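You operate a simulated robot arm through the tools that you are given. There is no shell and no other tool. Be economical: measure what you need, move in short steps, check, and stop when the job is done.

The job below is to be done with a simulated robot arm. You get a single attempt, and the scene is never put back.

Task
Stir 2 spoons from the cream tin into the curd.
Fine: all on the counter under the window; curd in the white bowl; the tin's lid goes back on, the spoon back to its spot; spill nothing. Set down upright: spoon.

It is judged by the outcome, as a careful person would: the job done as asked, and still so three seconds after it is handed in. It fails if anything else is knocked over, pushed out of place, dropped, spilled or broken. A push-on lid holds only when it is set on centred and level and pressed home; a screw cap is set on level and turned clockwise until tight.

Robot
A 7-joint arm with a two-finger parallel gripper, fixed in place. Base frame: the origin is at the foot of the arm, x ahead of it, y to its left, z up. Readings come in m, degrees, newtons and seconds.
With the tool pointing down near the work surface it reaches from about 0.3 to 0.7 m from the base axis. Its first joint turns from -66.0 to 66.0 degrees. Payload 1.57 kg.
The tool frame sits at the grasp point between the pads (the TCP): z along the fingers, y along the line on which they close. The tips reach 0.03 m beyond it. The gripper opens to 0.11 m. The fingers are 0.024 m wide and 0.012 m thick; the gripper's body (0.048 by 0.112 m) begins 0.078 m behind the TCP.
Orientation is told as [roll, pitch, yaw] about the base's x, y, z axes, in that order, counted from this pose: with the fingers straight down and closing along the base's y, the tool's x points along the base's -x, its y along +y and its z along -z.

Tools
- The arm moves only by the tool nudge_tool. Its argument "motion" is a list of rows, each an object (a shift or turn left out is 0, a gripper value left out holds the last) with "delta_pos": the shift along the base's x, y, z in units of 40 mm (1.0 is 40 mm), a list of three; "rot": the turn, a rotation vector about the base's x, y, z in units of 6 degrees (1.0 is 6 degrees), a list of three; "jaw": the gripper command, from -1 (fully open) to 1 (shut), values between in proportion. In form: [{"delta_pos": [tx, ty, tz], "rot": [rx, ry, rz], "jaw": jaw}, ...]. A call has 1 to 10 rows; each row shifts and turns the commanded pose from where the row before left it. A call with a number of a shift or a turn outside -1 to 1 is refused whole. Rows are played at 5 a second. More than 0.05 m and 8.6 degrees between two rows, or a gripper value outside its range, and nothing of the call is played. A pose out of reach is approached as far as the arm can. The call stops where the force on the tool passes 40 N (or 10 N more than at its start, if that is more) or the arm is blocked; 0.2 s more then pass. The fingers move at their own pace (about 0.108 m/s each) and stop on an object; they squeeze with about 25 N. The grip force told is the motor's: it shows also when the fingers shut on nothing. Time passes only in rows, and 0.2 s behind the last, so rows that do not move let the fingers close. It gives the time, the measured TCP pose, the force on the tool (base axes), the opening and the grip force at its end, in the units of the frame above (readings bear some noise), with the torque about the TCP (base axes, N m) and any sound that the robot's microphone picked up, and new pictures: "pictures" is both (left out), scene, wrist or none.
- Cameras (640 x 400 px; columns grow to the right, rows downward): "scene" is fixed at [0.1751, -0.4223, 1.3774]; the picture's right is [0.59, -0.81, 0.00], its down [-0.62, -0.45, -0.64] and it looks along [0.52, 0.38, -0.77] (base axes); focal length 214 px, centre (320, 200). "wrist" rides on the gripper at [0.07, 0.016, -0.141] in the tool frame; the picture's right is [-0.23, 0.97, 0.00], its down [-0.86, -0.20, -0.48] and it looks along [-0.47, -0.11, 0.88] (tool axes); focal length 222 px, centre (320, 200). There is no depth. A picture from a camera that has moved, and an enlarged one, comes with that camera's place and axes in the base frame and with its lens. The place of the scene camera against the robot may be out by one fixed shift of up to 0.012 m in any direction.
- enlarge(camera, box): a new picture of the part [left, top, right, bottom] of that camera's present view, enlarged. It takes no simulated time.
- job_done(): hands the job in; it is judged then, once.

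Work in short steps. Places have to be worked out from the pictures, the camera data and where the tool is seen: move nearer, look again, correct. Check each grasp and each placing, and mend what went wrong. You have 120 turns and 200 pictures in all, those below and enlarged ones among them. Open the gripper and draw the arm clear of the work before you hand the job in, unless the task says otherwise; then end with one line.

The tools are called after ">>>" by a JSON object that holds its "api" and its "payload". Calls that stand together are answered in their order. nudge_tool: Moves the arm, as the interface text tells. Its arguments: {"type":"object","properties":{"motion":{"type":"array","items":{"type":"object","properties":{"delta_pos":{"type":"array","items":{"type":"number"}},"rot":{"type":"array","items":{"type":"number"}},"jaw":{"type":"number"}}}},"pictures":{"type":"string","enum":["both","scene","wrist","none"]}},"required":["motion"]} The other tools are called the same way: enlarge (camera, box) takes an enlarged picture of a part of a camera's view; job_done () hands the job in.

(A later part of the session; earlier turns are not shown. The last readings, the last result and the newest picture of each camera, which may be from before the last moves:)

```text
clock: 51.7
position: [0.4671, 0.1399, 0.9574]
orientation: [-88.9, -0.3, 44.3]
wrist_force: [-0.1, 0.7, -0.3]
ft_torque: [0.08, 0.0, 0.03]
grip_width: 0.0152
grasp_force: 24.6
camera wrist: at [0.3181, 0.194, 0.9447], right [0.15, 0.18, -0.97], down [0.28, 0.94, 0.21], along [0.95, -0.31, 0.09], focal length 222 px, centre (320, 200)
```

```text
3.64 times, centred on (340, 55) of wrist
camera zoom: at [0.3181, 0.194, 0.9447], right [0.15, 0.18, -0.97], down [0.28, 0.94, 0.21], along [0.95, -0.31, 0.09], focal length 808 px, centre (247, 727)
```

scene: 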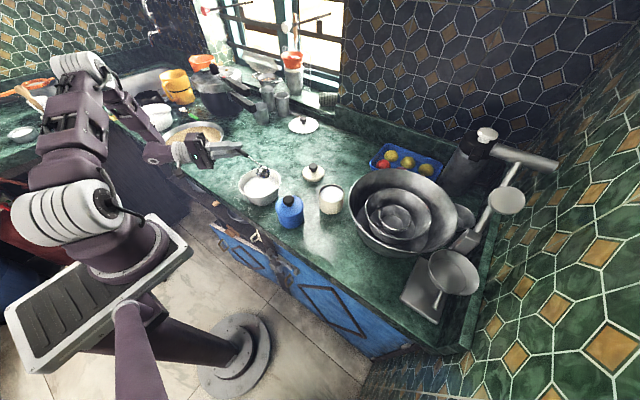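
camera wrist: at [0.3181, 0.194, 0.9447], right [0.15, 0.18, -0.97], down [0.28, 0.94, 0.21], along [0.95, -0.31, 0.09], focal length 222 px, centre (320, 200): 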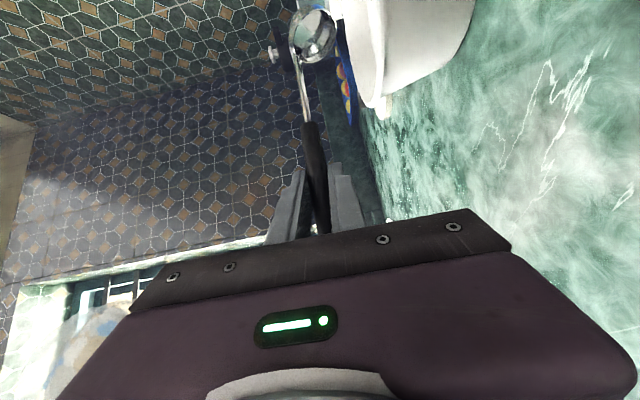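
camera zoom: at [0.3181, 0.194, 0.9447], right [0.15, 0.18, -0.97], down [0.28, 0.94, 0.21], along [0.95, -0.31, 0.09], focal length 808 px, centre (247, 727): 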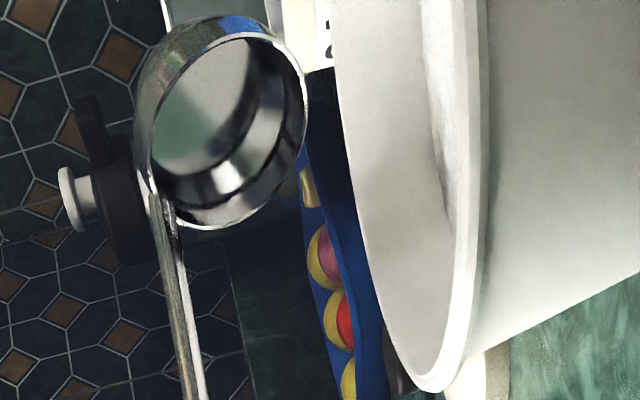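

The cup is empty: one spoon is in. I'll repeat the same path back to above the tin for the second.

>>> {"api": "nudge_tool", "payload": {"motion": [{"delta_pos": [0, 0, 0.9]}, {"delta_pos": [0, 0, 0.9]}, {"delta_pos": [0, 0, 0.95]}, {"delta_pos": [0, 0, 0.93], "rot": [1, 0, 0]}, {"delta_pos": [0.25, -0.6, 0], "rot": [1, 0, 0]}, {"delta_pos": [0.25, -0.9, 0], "rot": [1, 0, 0]}, {"delta_pos": [0.25, -0.9, 0], "rot": [1, 0, 0]}, {"delta_pos": [0.25, -0.9, 0], "rot": [1, 0, 0]}, {"delta_pos": [0.25, -0.8, 0], "rot": [1, 0, 0]}, {"delta_pos": [0.25, -0.8, 0], "rot": [1, 0, 0]}], "pictures": "none"}}

>>> {"api": "nudge_tool", "payload": {"motion": [{"delta_pos": [0.25, -0.8, 0], "rot": [1, 0, 0]}, {"delta_pos": [0.25, -0.8, 0], "rot": [1, 0, 0]}, {"delta_pos": [0.1, -0.78, 0], "rot": [1, 0, 0]}, {"delta_pos": [0, 0, 0], "rot": [0.5, 0, 0]}, {"delta_pos": [0, 0, 0]}]}}

>>> {"api": "enlarge", "payload": {"camera": "scene", "box": [270, 130, 390, 230]}}

```text
clock: 53.9
position: [0.5256, -0.0548, 1.1056]
orientation: [-55.8, -28.2, 35.7]
wrist_force: [0.4, 0.7, -0.3]
ft_torque: [0.1, -0.01, 0.0]
grip_width: 0.0151
grasp_force: 24.6
```

```text
clock: 55.1
position: [0.5501, -0.1505, 1.1056]
orientation: [-33.9, -38.7, 23.4]
wrist_force: [0.3, -0.3, -0.6]
ft_torque: [0.02, -0.01, 0.01]
grip_width: 0.0152
grasp_force: 24.8
camera wrist: at [0.401, -0.1134, 1.1477], right [0.15, 0.95, -0.28], down [0.28, 0.23, 0.93], along [0.95, -0.22, -0.23], focal length 222 px, centre (320, 200)
```

scene: 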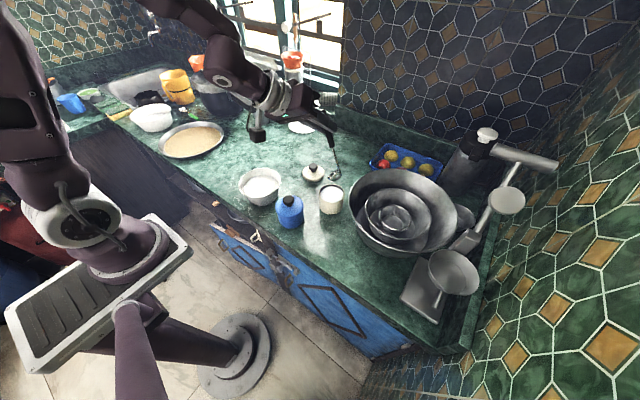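
wrist: 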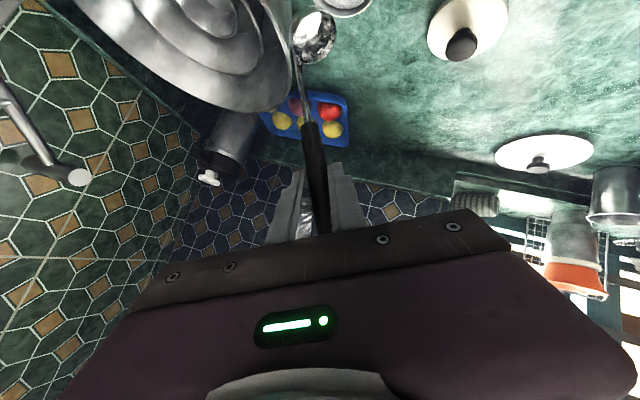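

```text
4.00 times, centred on (330, 180) of scene
camera zoom: at [0.1751, -0.4223, 1.3774], right [0.59, -0.81, 0.0], down [-0.62, -0.45, -0.64], along [0.52, 0.38, -0.77], focal length 858 px, centre (280, 280)
```

zoom: 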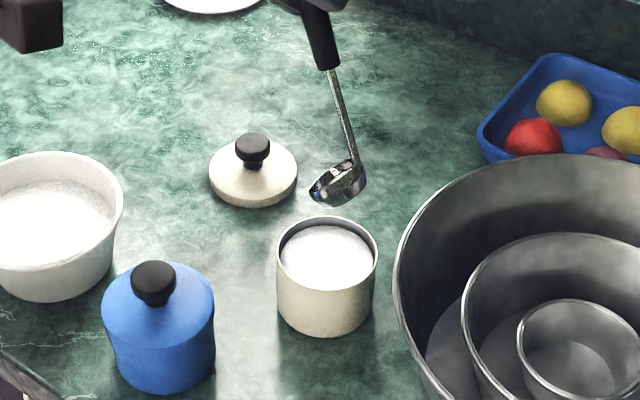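

The second approach matches the first. I'll do the same dip and levelling, slightly deeper because the level dropped a little.

>>> {"api": "nudge_tool", "payload": {"motion": [{"delta_pos": [0.05, 0, -0.8]}, {"delta_pos": [0, 0, -0.8]}, {"delta_pos": [0, 0.05, -0.5]}, {"delta_pos": [0, 0.04, -0.43]}, {"delta_pos": [0, -0.26, 0.05], "rot": [0.833, 0, 0]}, {"delta_pos": [0, -0.26, 0.05], "rot": [0.833, 0, 0]}, {"delta_pos": [0, -0.26, 0.05], "rot": [0.833, 0, 0]}, {"delta_pos": [0, -0.261, -0.023], "rot": [0.833, 0, 0]}, {"delta_pos": [0, -0.261, -0.023], "rot": [0.833, 0, 0]}, {"delta_pos": [0, -0.261, -0.023], "rot": [0.833, 0, 0]}], "pictures": "none"}}

>>> {"api": "nudge_tool", "payload": {"motion": [{"delta_pos": [0, -0.25, 0.0], "rot": [0.833, 0, 0]}, {"delta_pos": [0, -0.25, 0.0], "rot": [0.833, 0, 0]}, {"delta_pos": [0, -0.25, 0.0], "rot": [0.833, 0, 0]}, {"delta_pos": [0, 0, 0.15]}, {"delta_pos": [0, 0, 0.2]}, {"delta_pos": [0, 0, 0.25]}, {"delta_pos": [0, 0, 0.3]}, {"delta_pos": [0, 0, 0.3]}, {"delta_pos": [0, 0, 0.3]}, {"delta_pos": [0, 0, 0]}]}}

>>> {"api": "enlarge", "payload": {"camera": "scene", "box": [290, 140, 390, 220]}}

>>> {"api": "enlarge", "payload": {"camera": "wrist", "box": [200, 0, 440, 160]}}

```text
clock: 57.3
position: [0.5532, -0.209, 1.0063]
orientation: [5.8, -44.1, -3.5]
wrist_force: [-0.2, -0.1, -0.9]
ft_torque: [-0.01, -0.01, 0.03]
grip_width: 0.0153
grasp_force: 25.3
```

```text
clock: 59.5
position: [0.5514, -0.2391, 1.0667]
orientation: [25.9, -41.5, -17.2]
wrist_force: [0.1, 0.0, -1.3]
ft_torque: [-0.08, 0.0, 0.01]
grip_width: 0.0156
grasp_force: 24.9
camera wrist: at [0.4036, -0.2419, 1.123], right [0.15, 0.87, 0.47], down [0.28, -0.49, 0.82], along [0.95, 0.01, -0.32], focal length 222 px, centre (320, 200)
```

scene: 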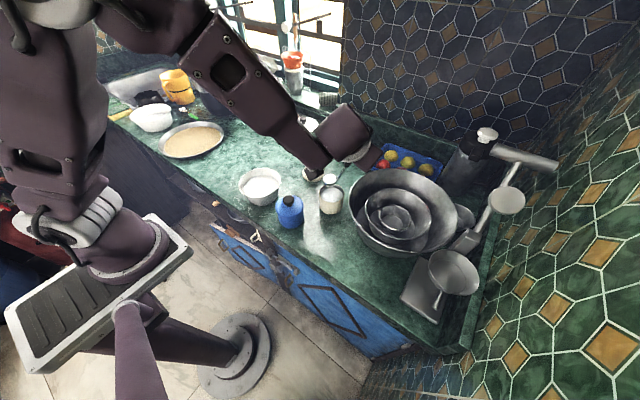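
wrist: 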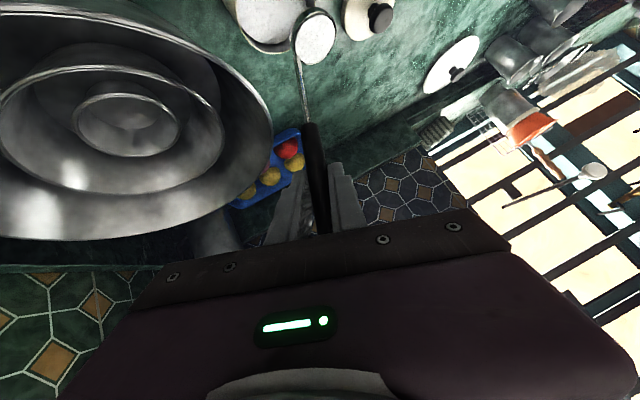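

```text
5.00 times, centred on (340, 180) of scene
camera zoom: at [0.1751, -0.4223, 1.3774], right [0.59, -0.81, 0.0], down [-0.62, -0.45, -0.64], along [0.52, 0.38, -0.77], focal length 1072 px, centre (220, 300)
```

zoom: 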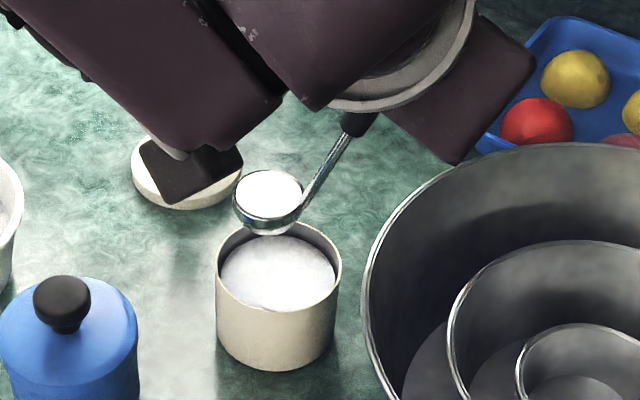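

```text
2.50 times, centred on (320, 80) of wrist
camera zoom: at [0.4036, -0.2419, 1.123], right [0.15, 0.87, 0.47], down [0.28, -0.49, 0.82], along [0.95, 0.01, -0.32], focal length 555 px, centre (320, 500)
```

zoom: 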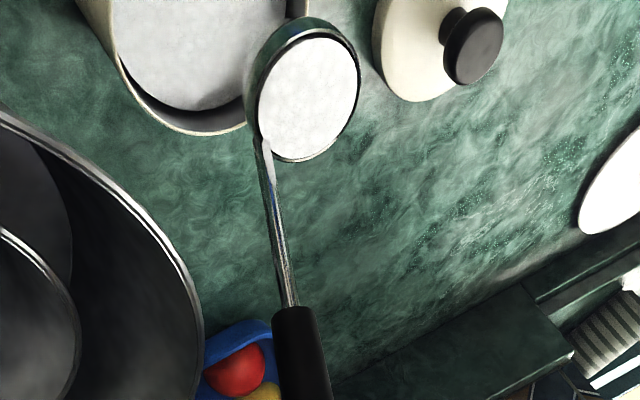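

The second cup is full and flush. I'll carry it level toward the bowl, stopping just short of the reach limit.

>>> {"api": "nudge_tool", "payload": {"motion": [{"delta_pos": [0, 0, 0.3]}, {"delta_pos": [0, 0, 0.4]}, {"delta_pos": [0, 0, 0.3]}, {"delta_pos": [-0.05, 0.2, 0.1]}, {"delta_pos": [-0.2, 0.5, 0]}, {"delta_pos": [-0.25, 0.6, 0]}, {"delta_pos": [-0.25, 0.6, 0]}, {"delta_pos": [-0.25, 0.6, 0]}, {"delta_pos": [-0.25, 0.6, 0]}, {"delta_pos": [-0.2, 0.6, 0]}], "pictures": "none"}}

>>> {"api": "nudge_tool", "payload": {"motion": [{"delta_pos": [0, 0.5, -0.1]}, {"delta_pos": [0, 0.25, -0.4]}, {"delta_pos": [0, 0, -0.4]}, {"delta_pos": [0, 0, 0]}], "pictures": "scene"}}

```text
clock: 61.7
position: [0.4961, -0.0901, 1.1112]
orientation: [26.0, -41.5, -17.2]
wrist_force: [-0.5, -0.7, -1.1]
ft_torque: [-0.1, 0.0, -0.02]
grip_width: 0.0155
grasp_force: 25.3
```

```text
clock: 62.7
position: [0.4938, -0.0629, 1.076]
orientation: [25.7, -41.4, -17.0]
wrist_force: [0.3, 0.4, -1.2]
ft_torque: [0.01, -0.02, -0.01]
grip_width: 0.0153
grasp_force: 24.8
```

scene: 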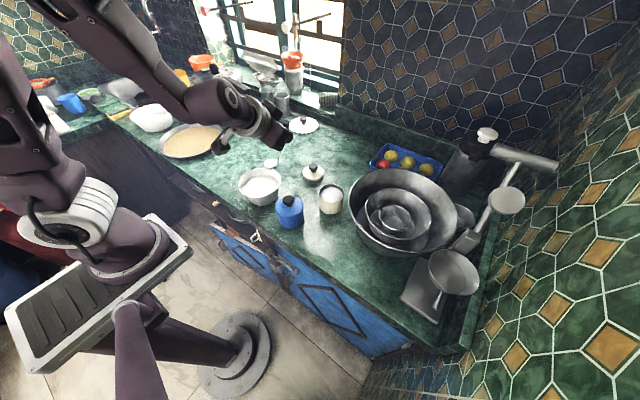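

The cup is at about (0.480, -0.003, 0.96). I'll tip to 30° while easing toward the bowl centre, as before.

>>> {"api": "nudge_tool", "payload": {"motion": [{"delta_pos": [0, 0.3, 0.07], "rot": [-0.833, 0, 0]}, {"delta_pos": [0, 0.3, 0.05], "rot": [-0.833, 0, 0]}, {"delta_pos": [-0.05, 0.32, 0], "rot": [-0.833, 0, 0]}, {"delta_pos": [-0.07, 0.33, -0.04], "rot": [-0.833, 0, 0]}, {"delta_pos": [-0.08, 0.33, -0.04], "rot": [-0.833, 0, 0]}, {"delta_pos": [-0.1, 0.33, -0.04], "rot": [-0.833, 0, 0]}, {"delta_pos": [-0.15, 0.05, -0.05]}, {"delta_pos": [-0.12, 0.05, -0.12]}, {"delta_pos": [-0.1, 0.05, -0.18]}, {"delta_pos": [0, 0, 0]}]}}

>>> {"api": "enlarge", "payload": {"camera": "scene", "box": [210, 120, 350, 230]}}

```text
clock: 64.9
position: [0.4665, 0.0221, 1.0589]
orientation: [-14.9, -43.3, 11.0]
wrist_force: [-0.7, 0.7, -0.8]
ft_torque: [0.02, 0.02, -0.01]
grip_width: 0.0154
grasp_force: 25.2
camera wrist: at [0.3189, 0.046, 1.1105], right [0.15, 0.99, -0.03], down [0.28, -0.02, 0.96], along [0.95, -0.15, -0.28], focal length 222 px, centre (320, 200)
```

scene: 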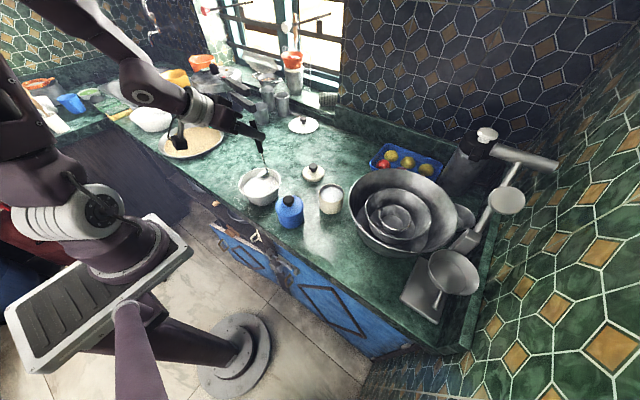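
wrist: 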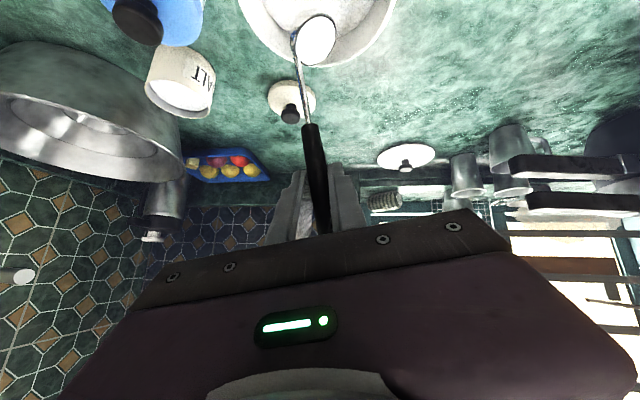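

```text
3.64 times, centred on (280, 175) of scene
camera zoom: at [0.1751, -0.4223, 1.3774], right [0.59, -0.81, 0.0], down [-0.62, -0.45, -0.64], along [0.52, 0.38, -0.77], focal length 780 px, centre (466, 291)
```

zoom: 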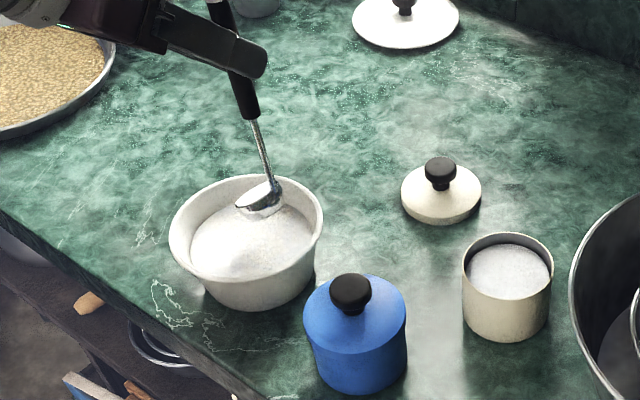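

The cup is in the same place as last time and the salt is still held. Now I'll do the full pour.

>>> {"api": "nudge_tool", "payload": {"motion": [{"delta_pos": [0, 0.27, -0.04], "rot": [-0.833, 0, 0]}, {"delta_pos": [0, 0.27, -0.04], "rot": [-0.833, 0, 0]}, {"delta_pos": [0, 0.27, -0.04], "rot": [-0.833, 0, 0]}, {"delta_pos": [0, 0.245, -0.11], "rot": [-0.833, 0, 0]}, {"delta_pos": [0, 0.245, -0.11], "rot": [-0.833, 0, 0]}, {"delta_pos": [0, 0.245, -0.11], "rot": [-0.833, 0, 0]}, {"delta_pos": [0, 0.21, -0.18], "rot": [-0.833, 0, 0]}, {"delta_pos": [0, 0.21, -0.18], "rot": [-0.833, 0, 0]}, {"delta_pos": [0, 0.21, -0.18], "rot": [-0.833, 0, 0]}, {"delta_pos": [0, 0, 0]}], "pictures": "none"}}

>>> {"api": "nudge_tool", "payload": {"motion": [{"delta_pos": [0, 0.16, -0.23], "rot": [-0.833, 0, 0]}, {"delta_pos": [0, 0.16, -0.23], "rot": [-0.833, 0, 0]}, {"delta_pos": [0, 0.16, -0.23], "rot": [-0.833, 0, 0]}, {"delta_pos": [0, 0.09, -0.25], "rot": [-0.833, 0, 0]}, {"delta_pos": [0, 0.09, -0.25], "rot": [-0.833, 0, 0]}, {"delta_pos": [0, 0.09, -0.25], "rot": [-0.833, 0, 0]}, {"delta_pos": [0, 0.05, -0.15], "rot": [-0.5, 0, 0]}, {"delta_pos": [0, 0, 0]}, {"delta_pos": [0, 0, 0]}]}}

>>> {"api": "enlarge", "payload": {"camera": "scene", "box": [210, 120, 350, 230]}}

>>> {"api": "enlarge", "payload": {"camera": "wrist", "box": [260, 0, 420, 110]}}

```text
clock: 67.1
position: [0.4692, 0.1084, 1.0214]
orientation: [-63.8, -22.6, 39.2]
wrist_force: [0.7, -0.3, -1.0]
ft_torque: [0.07, 0.0, 0.02]
grip_width: 0.0152
grasp_force: 24.9
```

```text
clock: 69.1
position: [0.4689, 0.1409, 0.9559]
orientation: [-88.8, -0.2, 44.3]
wrist_force: [0.1, 0.4, -0.8]
ft_torque: [0.09, 0.02, -0.01]
grip_width: 0.0154
grasp_force: 25.5
camera wrist: at [0.3204, 0.1936, 0.9443], right [0.15, 0.18, -0.97], down [0.28, 0.94, 0.21], along [0.95, -0.31, 0.09], focal length 222 px, centre (320, 200)
```

scene: 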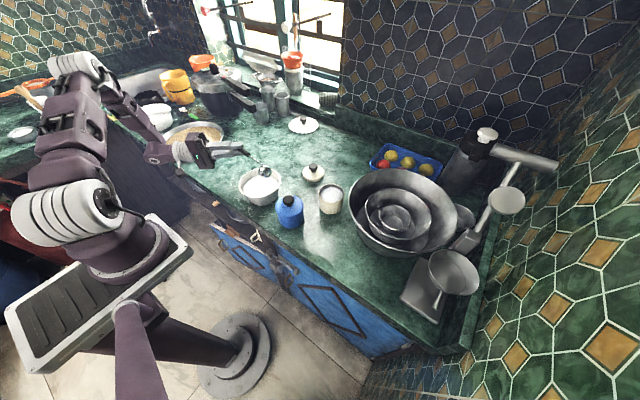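
wrist: 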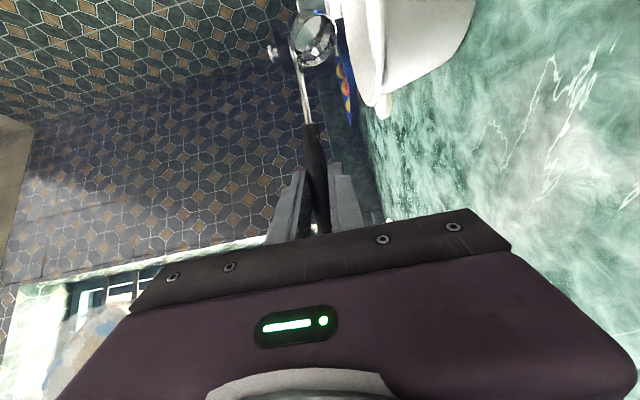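

```text
3.64 times, centred on (280, 175) of scene
camera zoom: at [0.1751, -0.4223, 1.3774], right [0.59, -0.81, 0.0], down [-0.62, -0.45, -0.64], along [0.52, 0.38, -0.77], focal length 780 px, centre (466, 291)
```

zoom: 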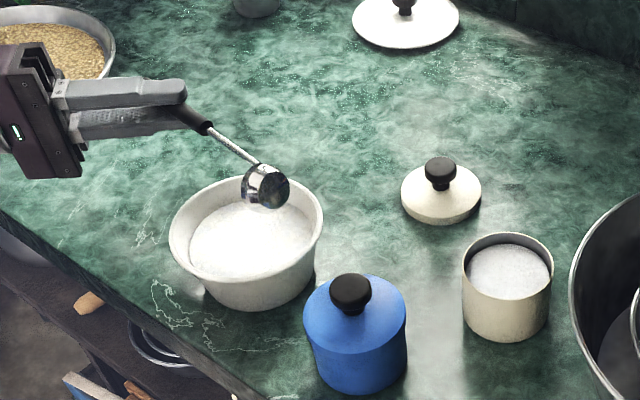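

```text
3.64 times, centred on (340, 55) of wrist
camera zoom: at [0.3204, 0.1936, 0.9443], right [0.15, 0.18, -0.97], down [0.28, 0.94, 0.21], along [0.95, -0.31, 0.09], focal length 808 px, centre (247, 727)
```

zoom: 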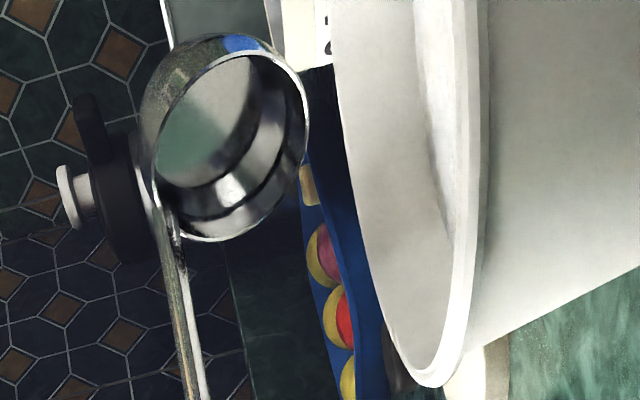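

Both spoons are in the bowl. To stir without scooping curd up, I'll keep the cup tipped about 75° (opening sideways), centre it in the bowl, and then lower it into the curd.

>>> {"api": "nudge_tool", "payload": {"motion": [{"delta_pos": [0, -0.05, 0.15], "rot": [0.5, 0, 0]}, {"delta_pos": [0, -0.09, 0.25], "rot": [0.833, 0, 0]}, {"delta_pos": [0, -0.09, 0.25], "rot": [0.833, 0, 0]}, {"delta_pos": [0, -0.09, 0.25], "rot": [0.833, 0, 0]}, {"delta_pos": [-0.1, 0.0, 0.23], "rot": [0.833, 0, 0]}, {"delta_pos": [-0.1, 0.1, 0.23], "rot": [0.833, 0, 0]}, {"delta_pos": [0, 0.1, 0.23], "rot": [0.833, 0, 0]}, {"delta_pos": [0, 0, 0]}]}}

>>> {"api": "enlarge", "payload": {"camera": "scene", "box": [220, 140, 310, 220]}}

>>> {"api": "enlarge", "payload": {"camera": "wrist", "box": [260, 0, 460, 110]}}

```text
clock: 70.9
position: [0.4595, 0.1358, 1.0208]
orientation: [-63.7, -22.7, 39.0]
wrist_force: [-0.2, -0.2, 0.5]
ft_torque: [0.1, -0.01, 0.01]
grip_width: 0.0151
grasp_force: 25.4
camera wrist: at [0.3109, 0.1879, 1.04], right [0.15, 0.68, -0.72], down [0.28, 0.67, 0.69], along [0.95, -0.31, -0.09], focal length 222 px, centre (320, 200)
```

scene: 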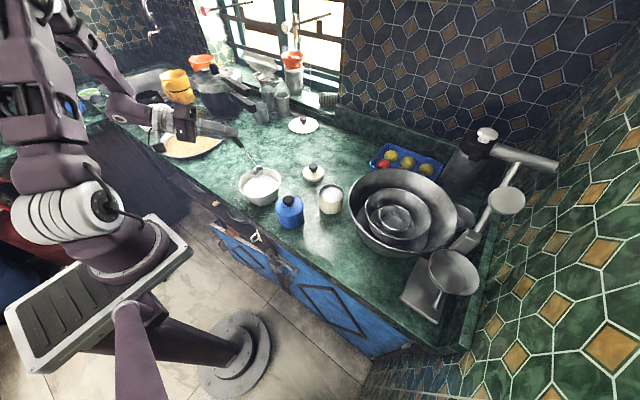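
wrist: 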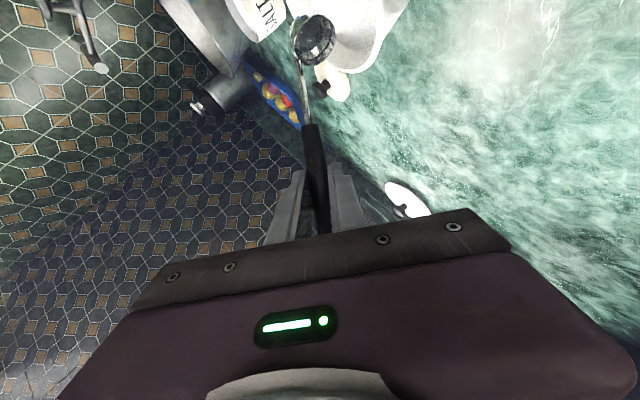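

```text
5.00 times, centred on (265, 180) of scene
camera zoom: at [0.1751, -0.4223, 1.3774], right [0.59, -0.81, 0.0], down [-0.62, -0.45, -0.64], along [0.52, 0.38, -0.77], focal length 1072 px, centre (595, 300)
```

zoom: 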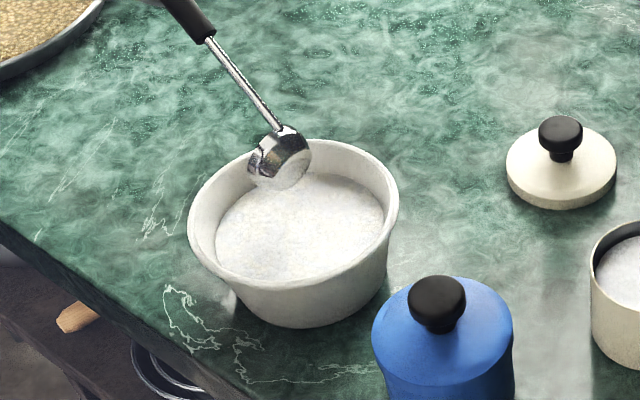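

```text
3.20 times, centred on (360, 55) of wrist
camera zoom: at [0.3109, 0.1879, 1.04], right [0.15, 0.68, -0.72], down [0.28, 0.67, 0.69], along [0.95, -0.31, -0.09], focal length 711 px, centre (192, 664)
```

zoom: 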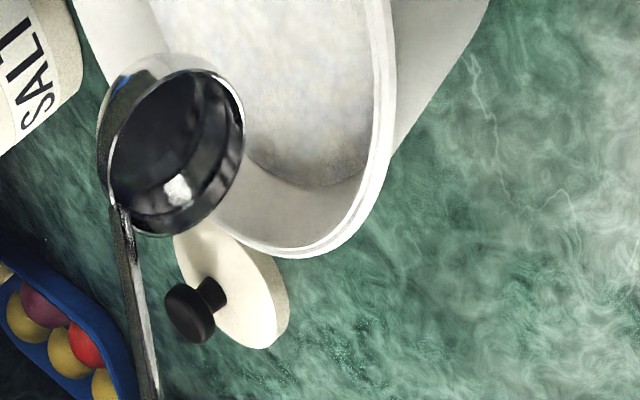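

The cup is roughly above the bowl centre, tipped sideways and empty. I'll lower it into the curd carefully.

>>> {"api": "nudge_tool", "payload": {"motion": [{"delta_pos": [-0.1, 0, -0.4]}, {"delta_pos": [0, 0, -0.4]}, {"delta_pos": [0, 0, -0.3]}, {"delta_pos": [0, 0, -0.2]}, {"delta_pos": [0, 0, 0]}]}}

>>> {"api": "enlarge", "payload": {"camera": "scene", "box": [220, 140, 310, 220]}}

>>> {"api": "enlarge", "payload": {"camera": "wrist", "box": [260, 0, 460, 110]}}

```text
clock: 72.1
position: [0.4552, 0.1353, 0.969]
orientation: [-63.8, -22.8, 39.1]
wrist_force: [0.5, 0.2, -1.1]
ft_torque: [0.07, -0.02, 0.02]
grip_width: 0.0153
grasp_force: 25.9
camera wrist: at [0.307, 0.1874, 0.9878], right [0.15, 0.68, -0.72], down [0.28, 0.67, 0.69], along [0.95, -0.31, -0.09], focal length 222 px, centre (320, 200)
```

scene: 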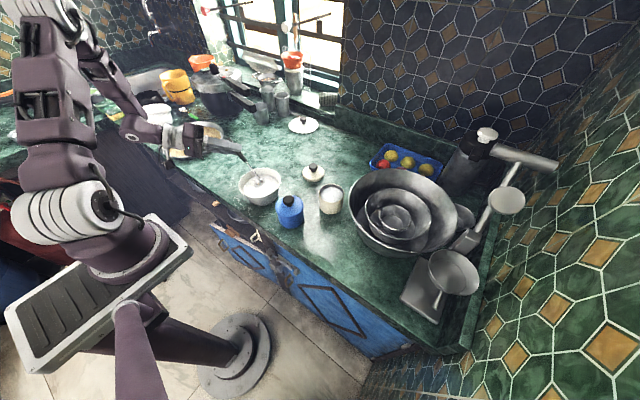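
wrist: 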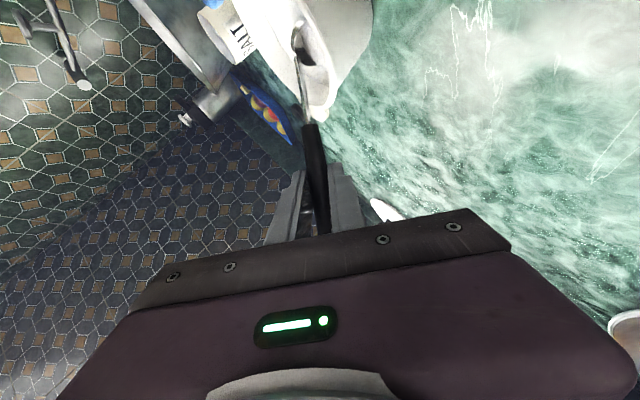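

```text
5.00 times, centred on (265, 180) of scene
camera zoom: at [0.1751, -0.4223, 1.3774], right [0.59, -0.81, 0.0], down [-0.62, -0.45, -0.64], along [0.52, 0.38, -0.77], focal length 1072 px, centre (595, 300)
```

zoom: 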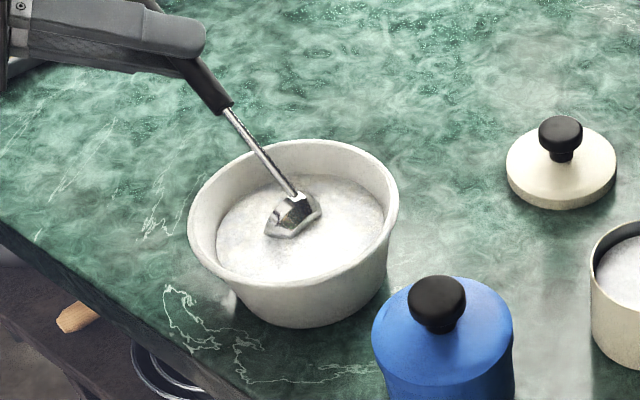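

```text
3.20 times, centred on (360, 55) of wrist
camera zoom: at [0.307, 0.1874, 0.9878], right [0.15, 0.68, -0.72], down [0.28, 0.67, 0.69], along [0.95, -0.31, -0.09], focal length 711 px, centre (192, 664)
```

zoom: 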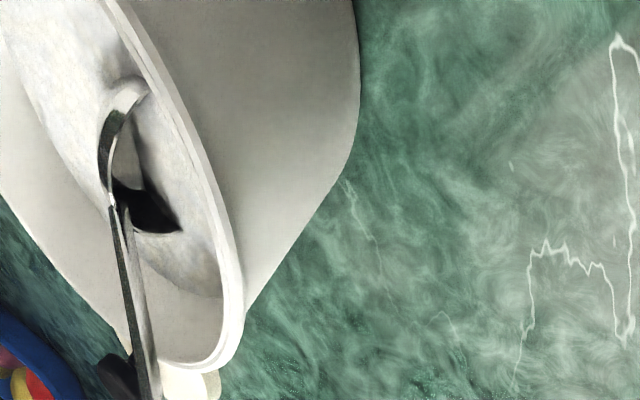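

The cup is half in the curd with the handle clear of the rim. I'll go 8 mm deeper and make the first stirring circle of about 16 mm radius, watching the force.

>>> {"api": "nudge_tool", "payload": {"motion": [{"delta_pos": [0.4, 0, -0.2]}, {"delta_pos": [-0.117, 0.283, 0]}, {"delta_pos": [-0.283, 0.117, 0]}, {"delta_pos": [-0.283, -0.117, 0]}, {"delta_pos": [-0.117, -0.283, 0]}, {"delta_pos": [0.117, -0.283, 0]}, {"delta_pos": [0.283, -0.117, 0]}, {"delta_pos": [0.283, 0.117, 0]}, {"delta_pos": [0.117, 0.283, 0]}, {"delta_pos": [0, 0, 0]}]}}

>>> {"api": "enlarge", "payload": {"camera": "scene", "box": [220, 140, 310, 220]}}

```text
clock: 74.3
position: [0.4725, 0.1346, 0.9592]
orientation: [-63.8, -22.7, 39.1]
wrist_force: [-0.2, 1.2, -0.4]
ft_torque: [0.12, -0.01, 0.03]
grip_width: 0.0151
grasp_force: 24.9
camera wrist: at [0.3242, 0.187, 0.9786], right [0.15, 0.68, -0.72], down [0.28, 0.67, 0.69], along [0.95, -0.31, -0.09], focal length 222 px, centre (320, 200)
```

scene: 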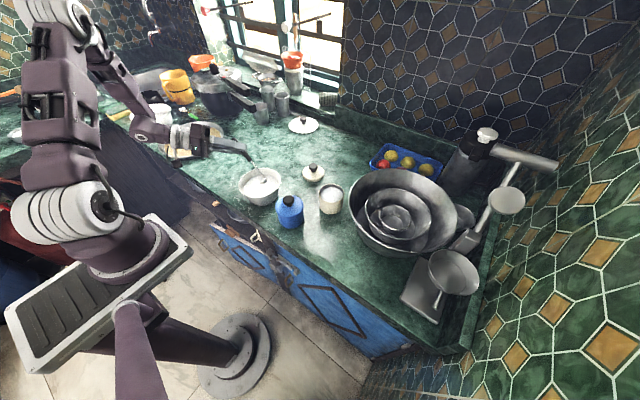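
wrist: 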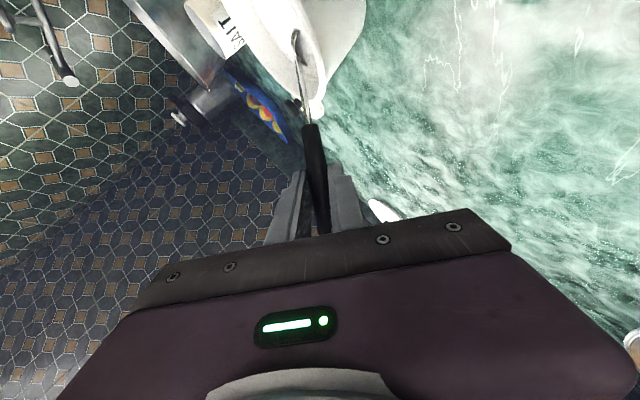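

```text
5.00 times, centred on (265, 180) of scene
camera zoom: at [0.1751, -0.4223, 1.3774], right [0.59, -0.81, 0.0], down [-0.62, -0.45, -0.64], along [0.52, 0.38, -0.77], focal length 1072 px, centre (595, 300)
```

zoom: 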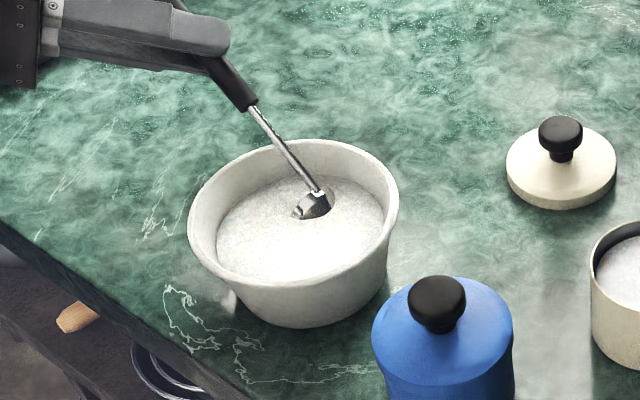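

No resistance and the bowl hasn't moved. I'll stir more circles.

>>> {"api": "nudge_tool", "payload": {"motion": [{"delta_pos": [-0.117, 0.283, 0]}, {"delta_pos": [-0.283, 0.117, 0]}, {"delta_pos": [-0.283, -0.117, 0]}, {"delta_pos": [-0.117, -0.283, 0]}, {"delta_pos": [0.117, -0.283, 0]}, {"delta_pos": [0.283, -0.117, 0]}, {"delta_pos": [0.283, 0.117, 0]}, {"delta_pos": [0.117, 0.283, 0]}], "pictures": "none"}}

>>> {"api": "nudge_tool", "payload": {"motion": [{"delta_pos": [-0.117, 0.283, 0]}, {"delta_pos": [-0.283, 0.117, 0]}, {"delta_pos": [-0.283, -0.117, 0]}, {"delta_pos": [-0.117, -0.283, 0]}, {"delta_pos": [0.117, -0.283, 0]}, {"delta_pos": [0.283, -0.117, 0]}, {"delta_pos": [0.283, 0.117, 0]}, {"delta_pos": [0.117, 0.283, 0]}], "pictures": "none"}}

>>> {"api": "nudge_tool", "payload": {"motion": [{"delta_pos": [-0.117, 0.283, 0]}, {"delta_pos": [-0.283, 0.117, 0]}, {"delta_pos": [-0.283, -0.117, 0]}, {"delta_pos": [-0.117, -0.283, 0]}, {"delta_pos": [0.117, -0.283, 0]}, {"delta_pos": [0.283, -0.117, 0]}, {"delta_pos": [0.283, 0.117, 0]}, {"delta_pos": [0.117, 0.283, 0]}], "pictures": "scene"}}

>>> {"api": "enlarge", "payload": {"camera": "scene", "box": [220, 140, 310, 220]}}

```text
clock: 76.1
position: [0.4721, 0.1345, 0.9607]
orientation: [-63.8, -22.7, 39.1]
wrist_force: [0.1, -0.1, -1.3]
ft_torque: [0.13, 0.0, 0.01]
grip_width: 0.0155
grasp_force: 25.0
```

```text
clock: 77.9
position: [0.4712, 0.1349, 0.9615]
orientation: [-63.9, -22.7, 39.2]
wrist_force: [-0.2, 0.1, -1.8]
ft_torque: [0.09, -0.03, -0.02]
grip_width: 0.0152
grasp_force: 24.9
```

```text
clock: 79.7
position: [0.4721, 0.1347, 0.9599]
orientation: [-63.8, -22.7, 39.2]
wrist_force: [-0.1, -0.8, -0.6]
ft_torque: [0.13, 0.02, 0.0]
grip_width: 0.0155
grasp_force: 25.0
```

scene: 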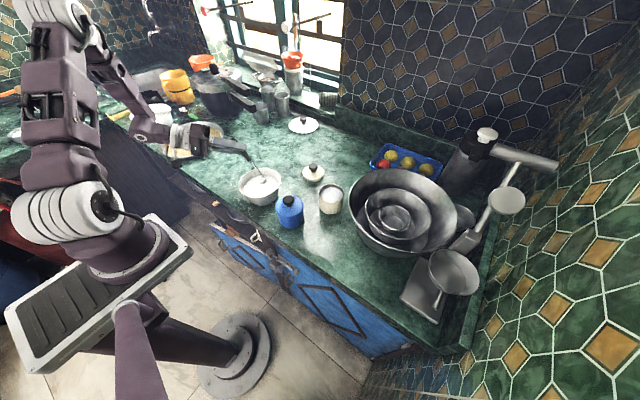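

```text
5.00 times, centred on (265, 180) of scene
camera zoom: at [0.1751, -0.4223, 1.3774], right [0.59, -0.81, 0.0], down [-0.62, -0.45, -0.64], along [0.52, 0.38, -0.77], focal length 1072 px, centre (595, 300)
```

zoom: 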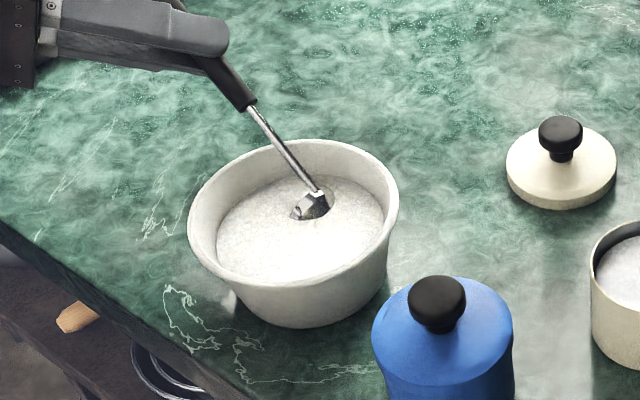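

The surface looks evenly mixed. I'll do two more circles for good measure, then return the cup to the bowl centre and lift it, tipped, to drain.

>>> {"api": "nudge_tool", "payload": {"motion": [{"delta_pos": [-0.117, 0.283, -0.1]}, {"delta_pos": [-0.283, 0.117, 0]}, {"delta_pos": [-0.283, -0.117, 0]}, {"delta_pos": [-0.117, -0.283, 0]}, {"delta_pos": [0.117, -0.283, 0]}, {"delta_pos": [0.283, -0.117, 0]}, {"delta_pos": [0.283, 0.117, 0]}, {"delta_pos": [0.117, 0.283, 0]}], "pictures": "none"}}

>>> {"api": "nudge_tool", "payload": {"motion": [{"delta_pos": [-0.117, 0.283, 0]}, {"delta_pos": [-0.283, 0.117, 0]}, {"delta_pos": [-0.283, -0.117, 0]}, {"delta_pos": [-0.117, -0.283, 0]}, {"delta_pos": [0.117, -0.283, 0]}, {"delta_pos": [0.283, -0.117, 0]}, {"delta_pos": [0.283, 0.117, 0]}, {"delta_pos": [0.117, 0.283, 0]}, {"delta_pos": [-0.4, 0, 0]}], "pictures": "none"}}

>>> {"api": "nudge_tool", "payload": {"motion": [{"delta_pos": [0, 0, 0.3]}, {"delta_pos": [0, 0, 0.4]}, {"delta_pos": [0, 0, 0.5]}, {"delta_pos": [0, 0, 0.5]}, {"delta_pos": [0, 0.16, -0.23], "rot": [-0.833, 0, 0]}, {"delta_pos": [0, 0.16, -0.23], "rot": [-0.833, 0, 0]}, {"delta_pos": [0, 0.1, -0.1], "rot": [-0.833, 0, 0]}, {"delta_pos": [0, 0, 0]}, {"delta_pos": [0, 0, 0]}]}}

>>> {"api": "enlarge", "payload": {"camera": "scene", "box": [220, 130, 310, 220]}}

>>> {"api": "enlarge", "payload": {"camera": "wrist", "box": [260, 0, 420, 110]}}

```text
clock: 81.5
position: [0.4718, 0.1358, 0.956]
orientation: [-63.8, -22.7, 39.0]
wrist_force: [0.3, 0.2, -0.1]
ft_torque: [0.12, 0.01, 0.01]
grip_width: 0.0154
grasp_force: 24.8
```

```text
clock: 83.5
position: [0.4551, 0.1361, 0.9578]
orientation: [-63.7, -22.7, 39.1]
wrist_force: [0.3, -0.5, -0.6]
ft_torque: [0.1, 0.03, 0.01]
grip_width: 0.0153
grasp_force: 25.1
```

```text
clock: 85.5
position: [0.4553, 0.152, 1.0016]
orientation: [-75.7, -12.8, 42.7]
wrist_force: [0.4, 0.5, -0.9]
ft_torque: [0.11, 0.01, 0.01]
grip_width: 0.0153
grasp_force: 24.6
camera wrist: at [0.3072, 0.2071, 1.0068], right [0.15, 0.47, -0.87], down [0.28, 0.82, 0.49], along [0.95, -0.32, -0.01], focal length 222 px, centre (320, 200)
```

scene: 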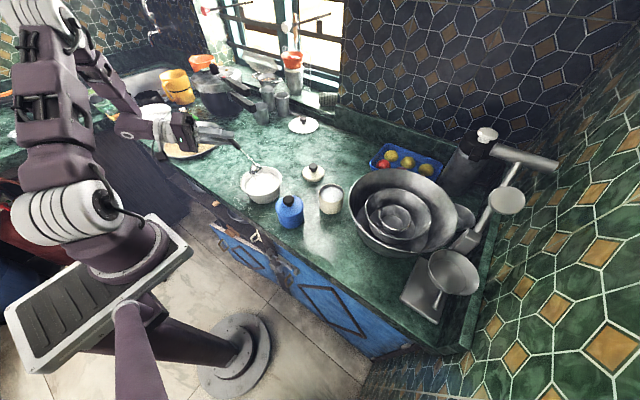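
wrist: 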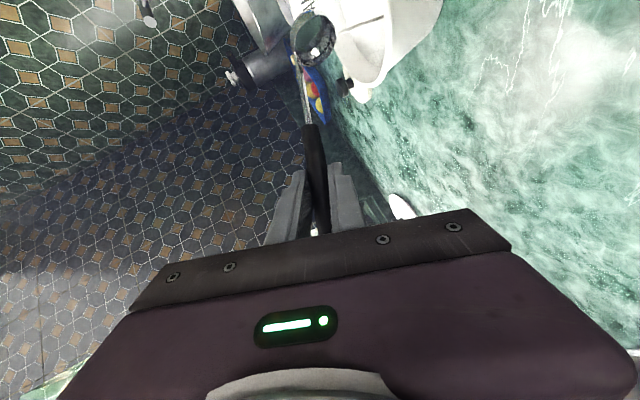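

```text
4.44 times, centred on (265, 175) of scene
camera zoom: at [0.1751, -0.4223, 1.3774], right [0.59, -0.81, 0.0], down [-0.62, -0.45, -0.64], along [0.52, 0.38, -0.77], focal length 953 px, centre (564, 311)
```

zoom: 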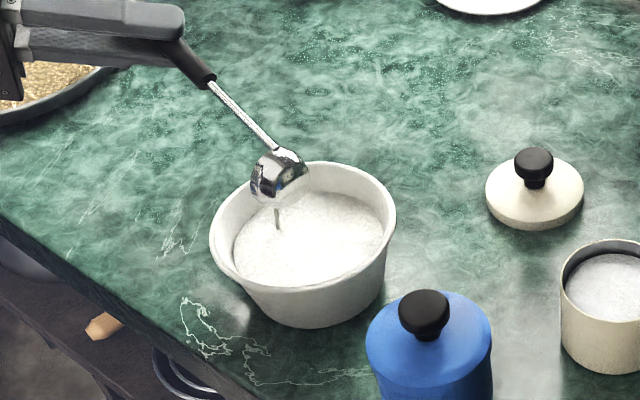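

```text
3.64 times, centred on (340, 55) of wrist
camera zoom: at [0.3072, 0.2071, 1.0068], right [0.15, 0.47, -0.87], down [0.28, 0.82, 0.49], along [0.95, -0.32, -0.01], focal length 808 px, centre (247, 727)
```

zoom: 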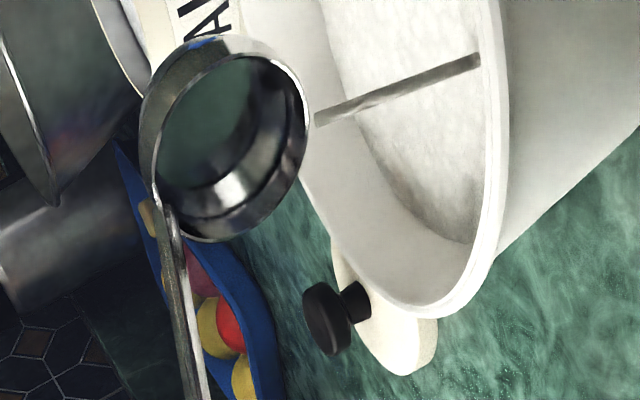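

A little is still draining off the lip into the bowl. I'll tip further and wait for it to finish.

>>> {"api": "nudge_tool", "payload": {"motion": [{"delta_pos": [0, 0.0, -0.2], "rot": [-0.833, 0, 0]}, {"delta_pos": [0, 0.0, -0.2], "rot": [-0.833, 0, 0]}, {"delta_pos": [0, 0.0, -0.2], "rot": [-0.833, 0, 0]}, {"delta_pos": [0, 0.0, -0.2], "rot": [-0.833, 0, 0]}, {"delta_pos": [0, 0, 0]}, {"delta_pos": [0, 0, 0]}, {"delta_pos": [0, 0, 0]}, {"delta_pos": [0, 0, 0]}, {"delta_pos": [0, 0, 0]}, {"delta_pos": [0, 0, 0]}], "pictures": "scene"}}

>>> {"api": "enlarge", "payload": {"camera": "scene", "box": [220, 130, 310, 220]}}

>>> {"api": "enlarge", "payload": {"camera": "wrist", "box": [260, 0, 420, 110]}}

```text
clock: 87.7
position: [0.4561, 0.1514, 0.9706]
orientation: [-90.4, 1.1, 44.4]
wrist_force: [-0.6, 1.5, -1.2]
ft_torque: [0.09, -0.03, -0.02]
grip_width: 0.0154
grasp_force: 25.1
```

scene: 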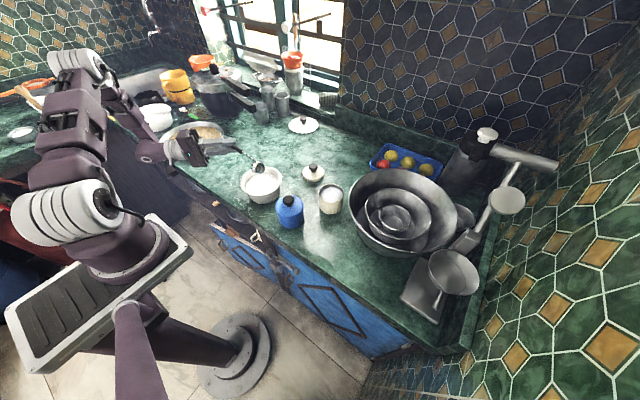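

```text
4.44 times, centred on (265, 175) of scene
camera zoom: at [0.1751, -0.4223, 1.3774], right [0.59, -0.81, 0.0], down [-0.62, -0.45, -0.64], along [0.52, 0.38, -0.77], focal length 953 px, centre (564, 311)
```

zoom: 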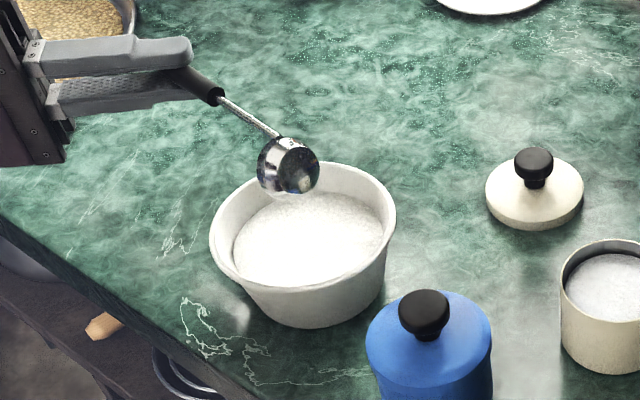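

```text
3.64 times, centred on (340, 55) of wrist
camera zoom: at [0.3074, 0.2051, 0.9567], right [0.15, 0.14, -0.98], down [0.28, 0.94, 0.18], along [0.95, -0.3, 0.1], focal length 808 px, centre (247, 727)
```

zoom: 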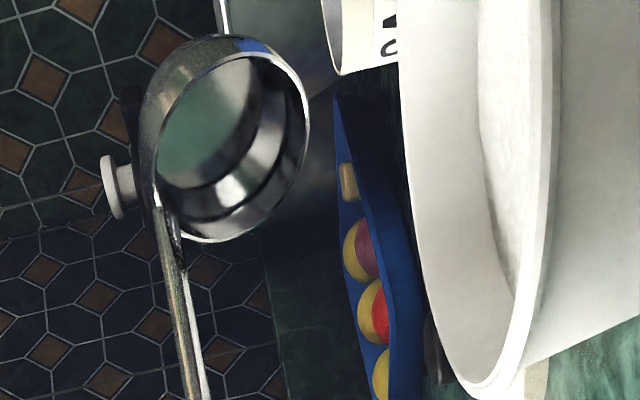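

The cup is clean and empty. I'll raise, turn upright again and return to above its original spot.

>>> {"api": "nudge_tool", "payload": {"motion": [{"delta_pos": [0, 0, 0.9]}, {"delta_pos": [0, 0, 0.9]}, {"delta_pos": [0, 0, 0.9]}, {"delta_pos": [0, 0, 0.5], "rot": [1, 0, 0]}, {"delta_pos": [0.4, 0, 0], "rot": [1, 0, 0]}, {"delta_pos": [0.5, 0, 0], "rot": [1, 0, 0]}, {"delta_pos": [0.5, 0, 0], "rot": [1, 0, 0]}, {"delta_pos": [0.5, 0, 0], "rot": [1, 0, 0]}, {"delta_pos": [0.5, 0, 0], "rot": [1, 0, 0]}, {"delta_pos": [0.5, 0, 0], "rot": [1, 0, 0]}], "pictures": "none"}}

>>> {"api": "nudge_tool", "payload": {"motion": [{"delta_pos": [0, -0.2, 0], "rot": [1, 0, 0]}, {"delta_pos": [0, -0.2, 0], "rot": [1, 0, 0]}, {"delta_pos": [0, -0.2, 0], "rot": [1, 0, 0]}, {"delta_pos": [0, -0.2, 0], "rot": [1, 0, 0]}, {"delta_pos": [0, -0.2, 0], "rot": [1, 0, 0]}, {"delta_pos": [0, -0.3, 0], "rot": [1, 0, 0]}, {"delta_pos": [0, -0.3, 0], "rot": [1, 0, 0]}, {"delta_pos": [0, -0.3, 0], "rot": [1, 0, 0]}, {"delta_pos": [0, -0.3, 0], "rot": [1, 0, 0]}, {"delta_pos": [0, -0.1, 0], "rot": [1, 0, 0]}], "pictures": "none"}}

>>> {"api": "nudge_tool", "payload": {"motion": [{"rot": [1, 0, 0]}, {"rot": [0.33, 0, 0]}, {"delta_pos": [0, 0, 0]}]}}

```text
clock: 89.9
position: [0.5711, 0.153, 1.097]
orientation: [-57.6, -26.9, 36.5]
wrist_force: [0.3, -0.1, 0.2]
ft_torque: [0.1, -0.01, 0.01]
grip_width: 0.0155
grasp_force: 25.0
```

```text
clock: 92.1
position: [0.5727, 0.0601, 1.1003]
orientation: [15.5, -43.5, -10.3]
wrist_force: [-0.1, -0.6, 0.0]
ft_torque: [0.0, 0.02, 0.03]
grip_width: 0.015
grasp_force: 25.2
```

```text
clock: 92.9
position: [0.5722, 0.0607, 1.0983]
orientation: [26.0, -41.5, -17.1]
wrist_force: [0.1, 0.5, -0.7]
ft_torque: [-0.01, 0.0, 0.01]
grip_width: 0.0153
grasp_force: 25.4
camera wrist: at [0.4237, 0.0577, 1.1542], right [0.15, 0.87, 0.47], down [0.28, -0.49, 0.82], along [0.95, 0.01, -0.32], focal length 222 px, centre (320, 200)
```

scene: 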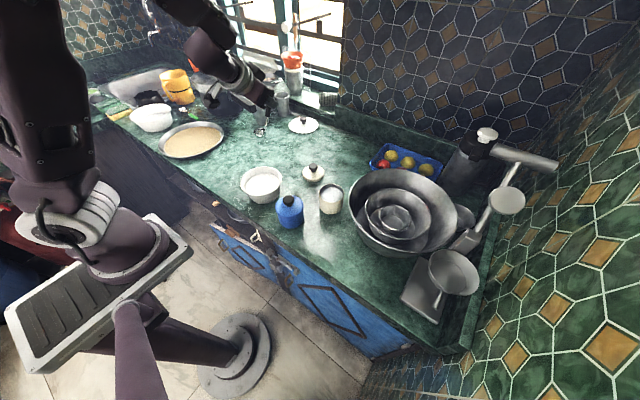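
wrist: 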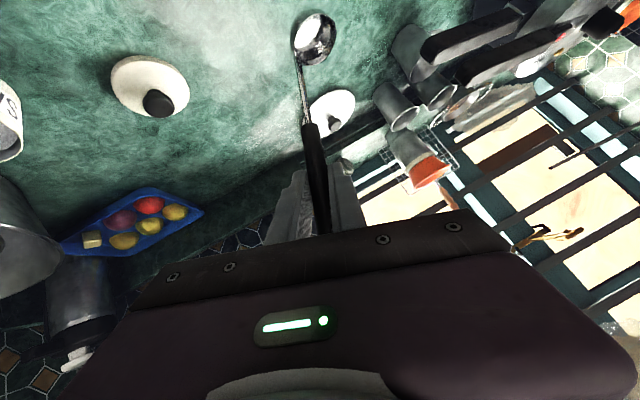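

The orientation matches the grasp pose. I'll check whether the dipper has shifted in the grip by comparing with the grasp-time view.

>>> {"api": "enlarge", "payload": {"camera": "wrist", "box": [220, 0, 420, 240]}}

```text
1.67 times, centred on (320, 120) of wrist
camera zoom: at [0.4237, 0.0577, 1.1542], right [0.15, 0.87, 0.47], down [0.28, -0.49, 0.82], along [0.95, 0.01, -0.32], focal length 370 px, centre (320, 333)
```

zoom: 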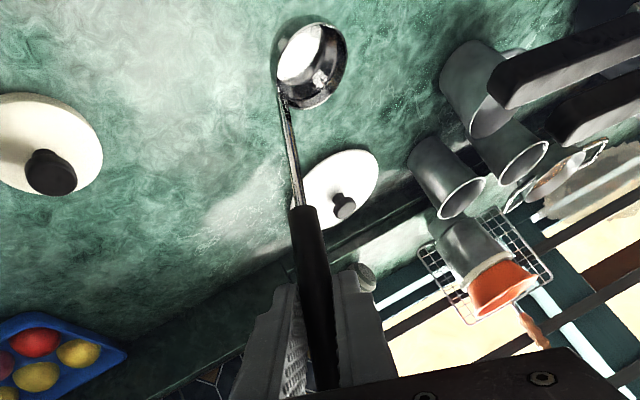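

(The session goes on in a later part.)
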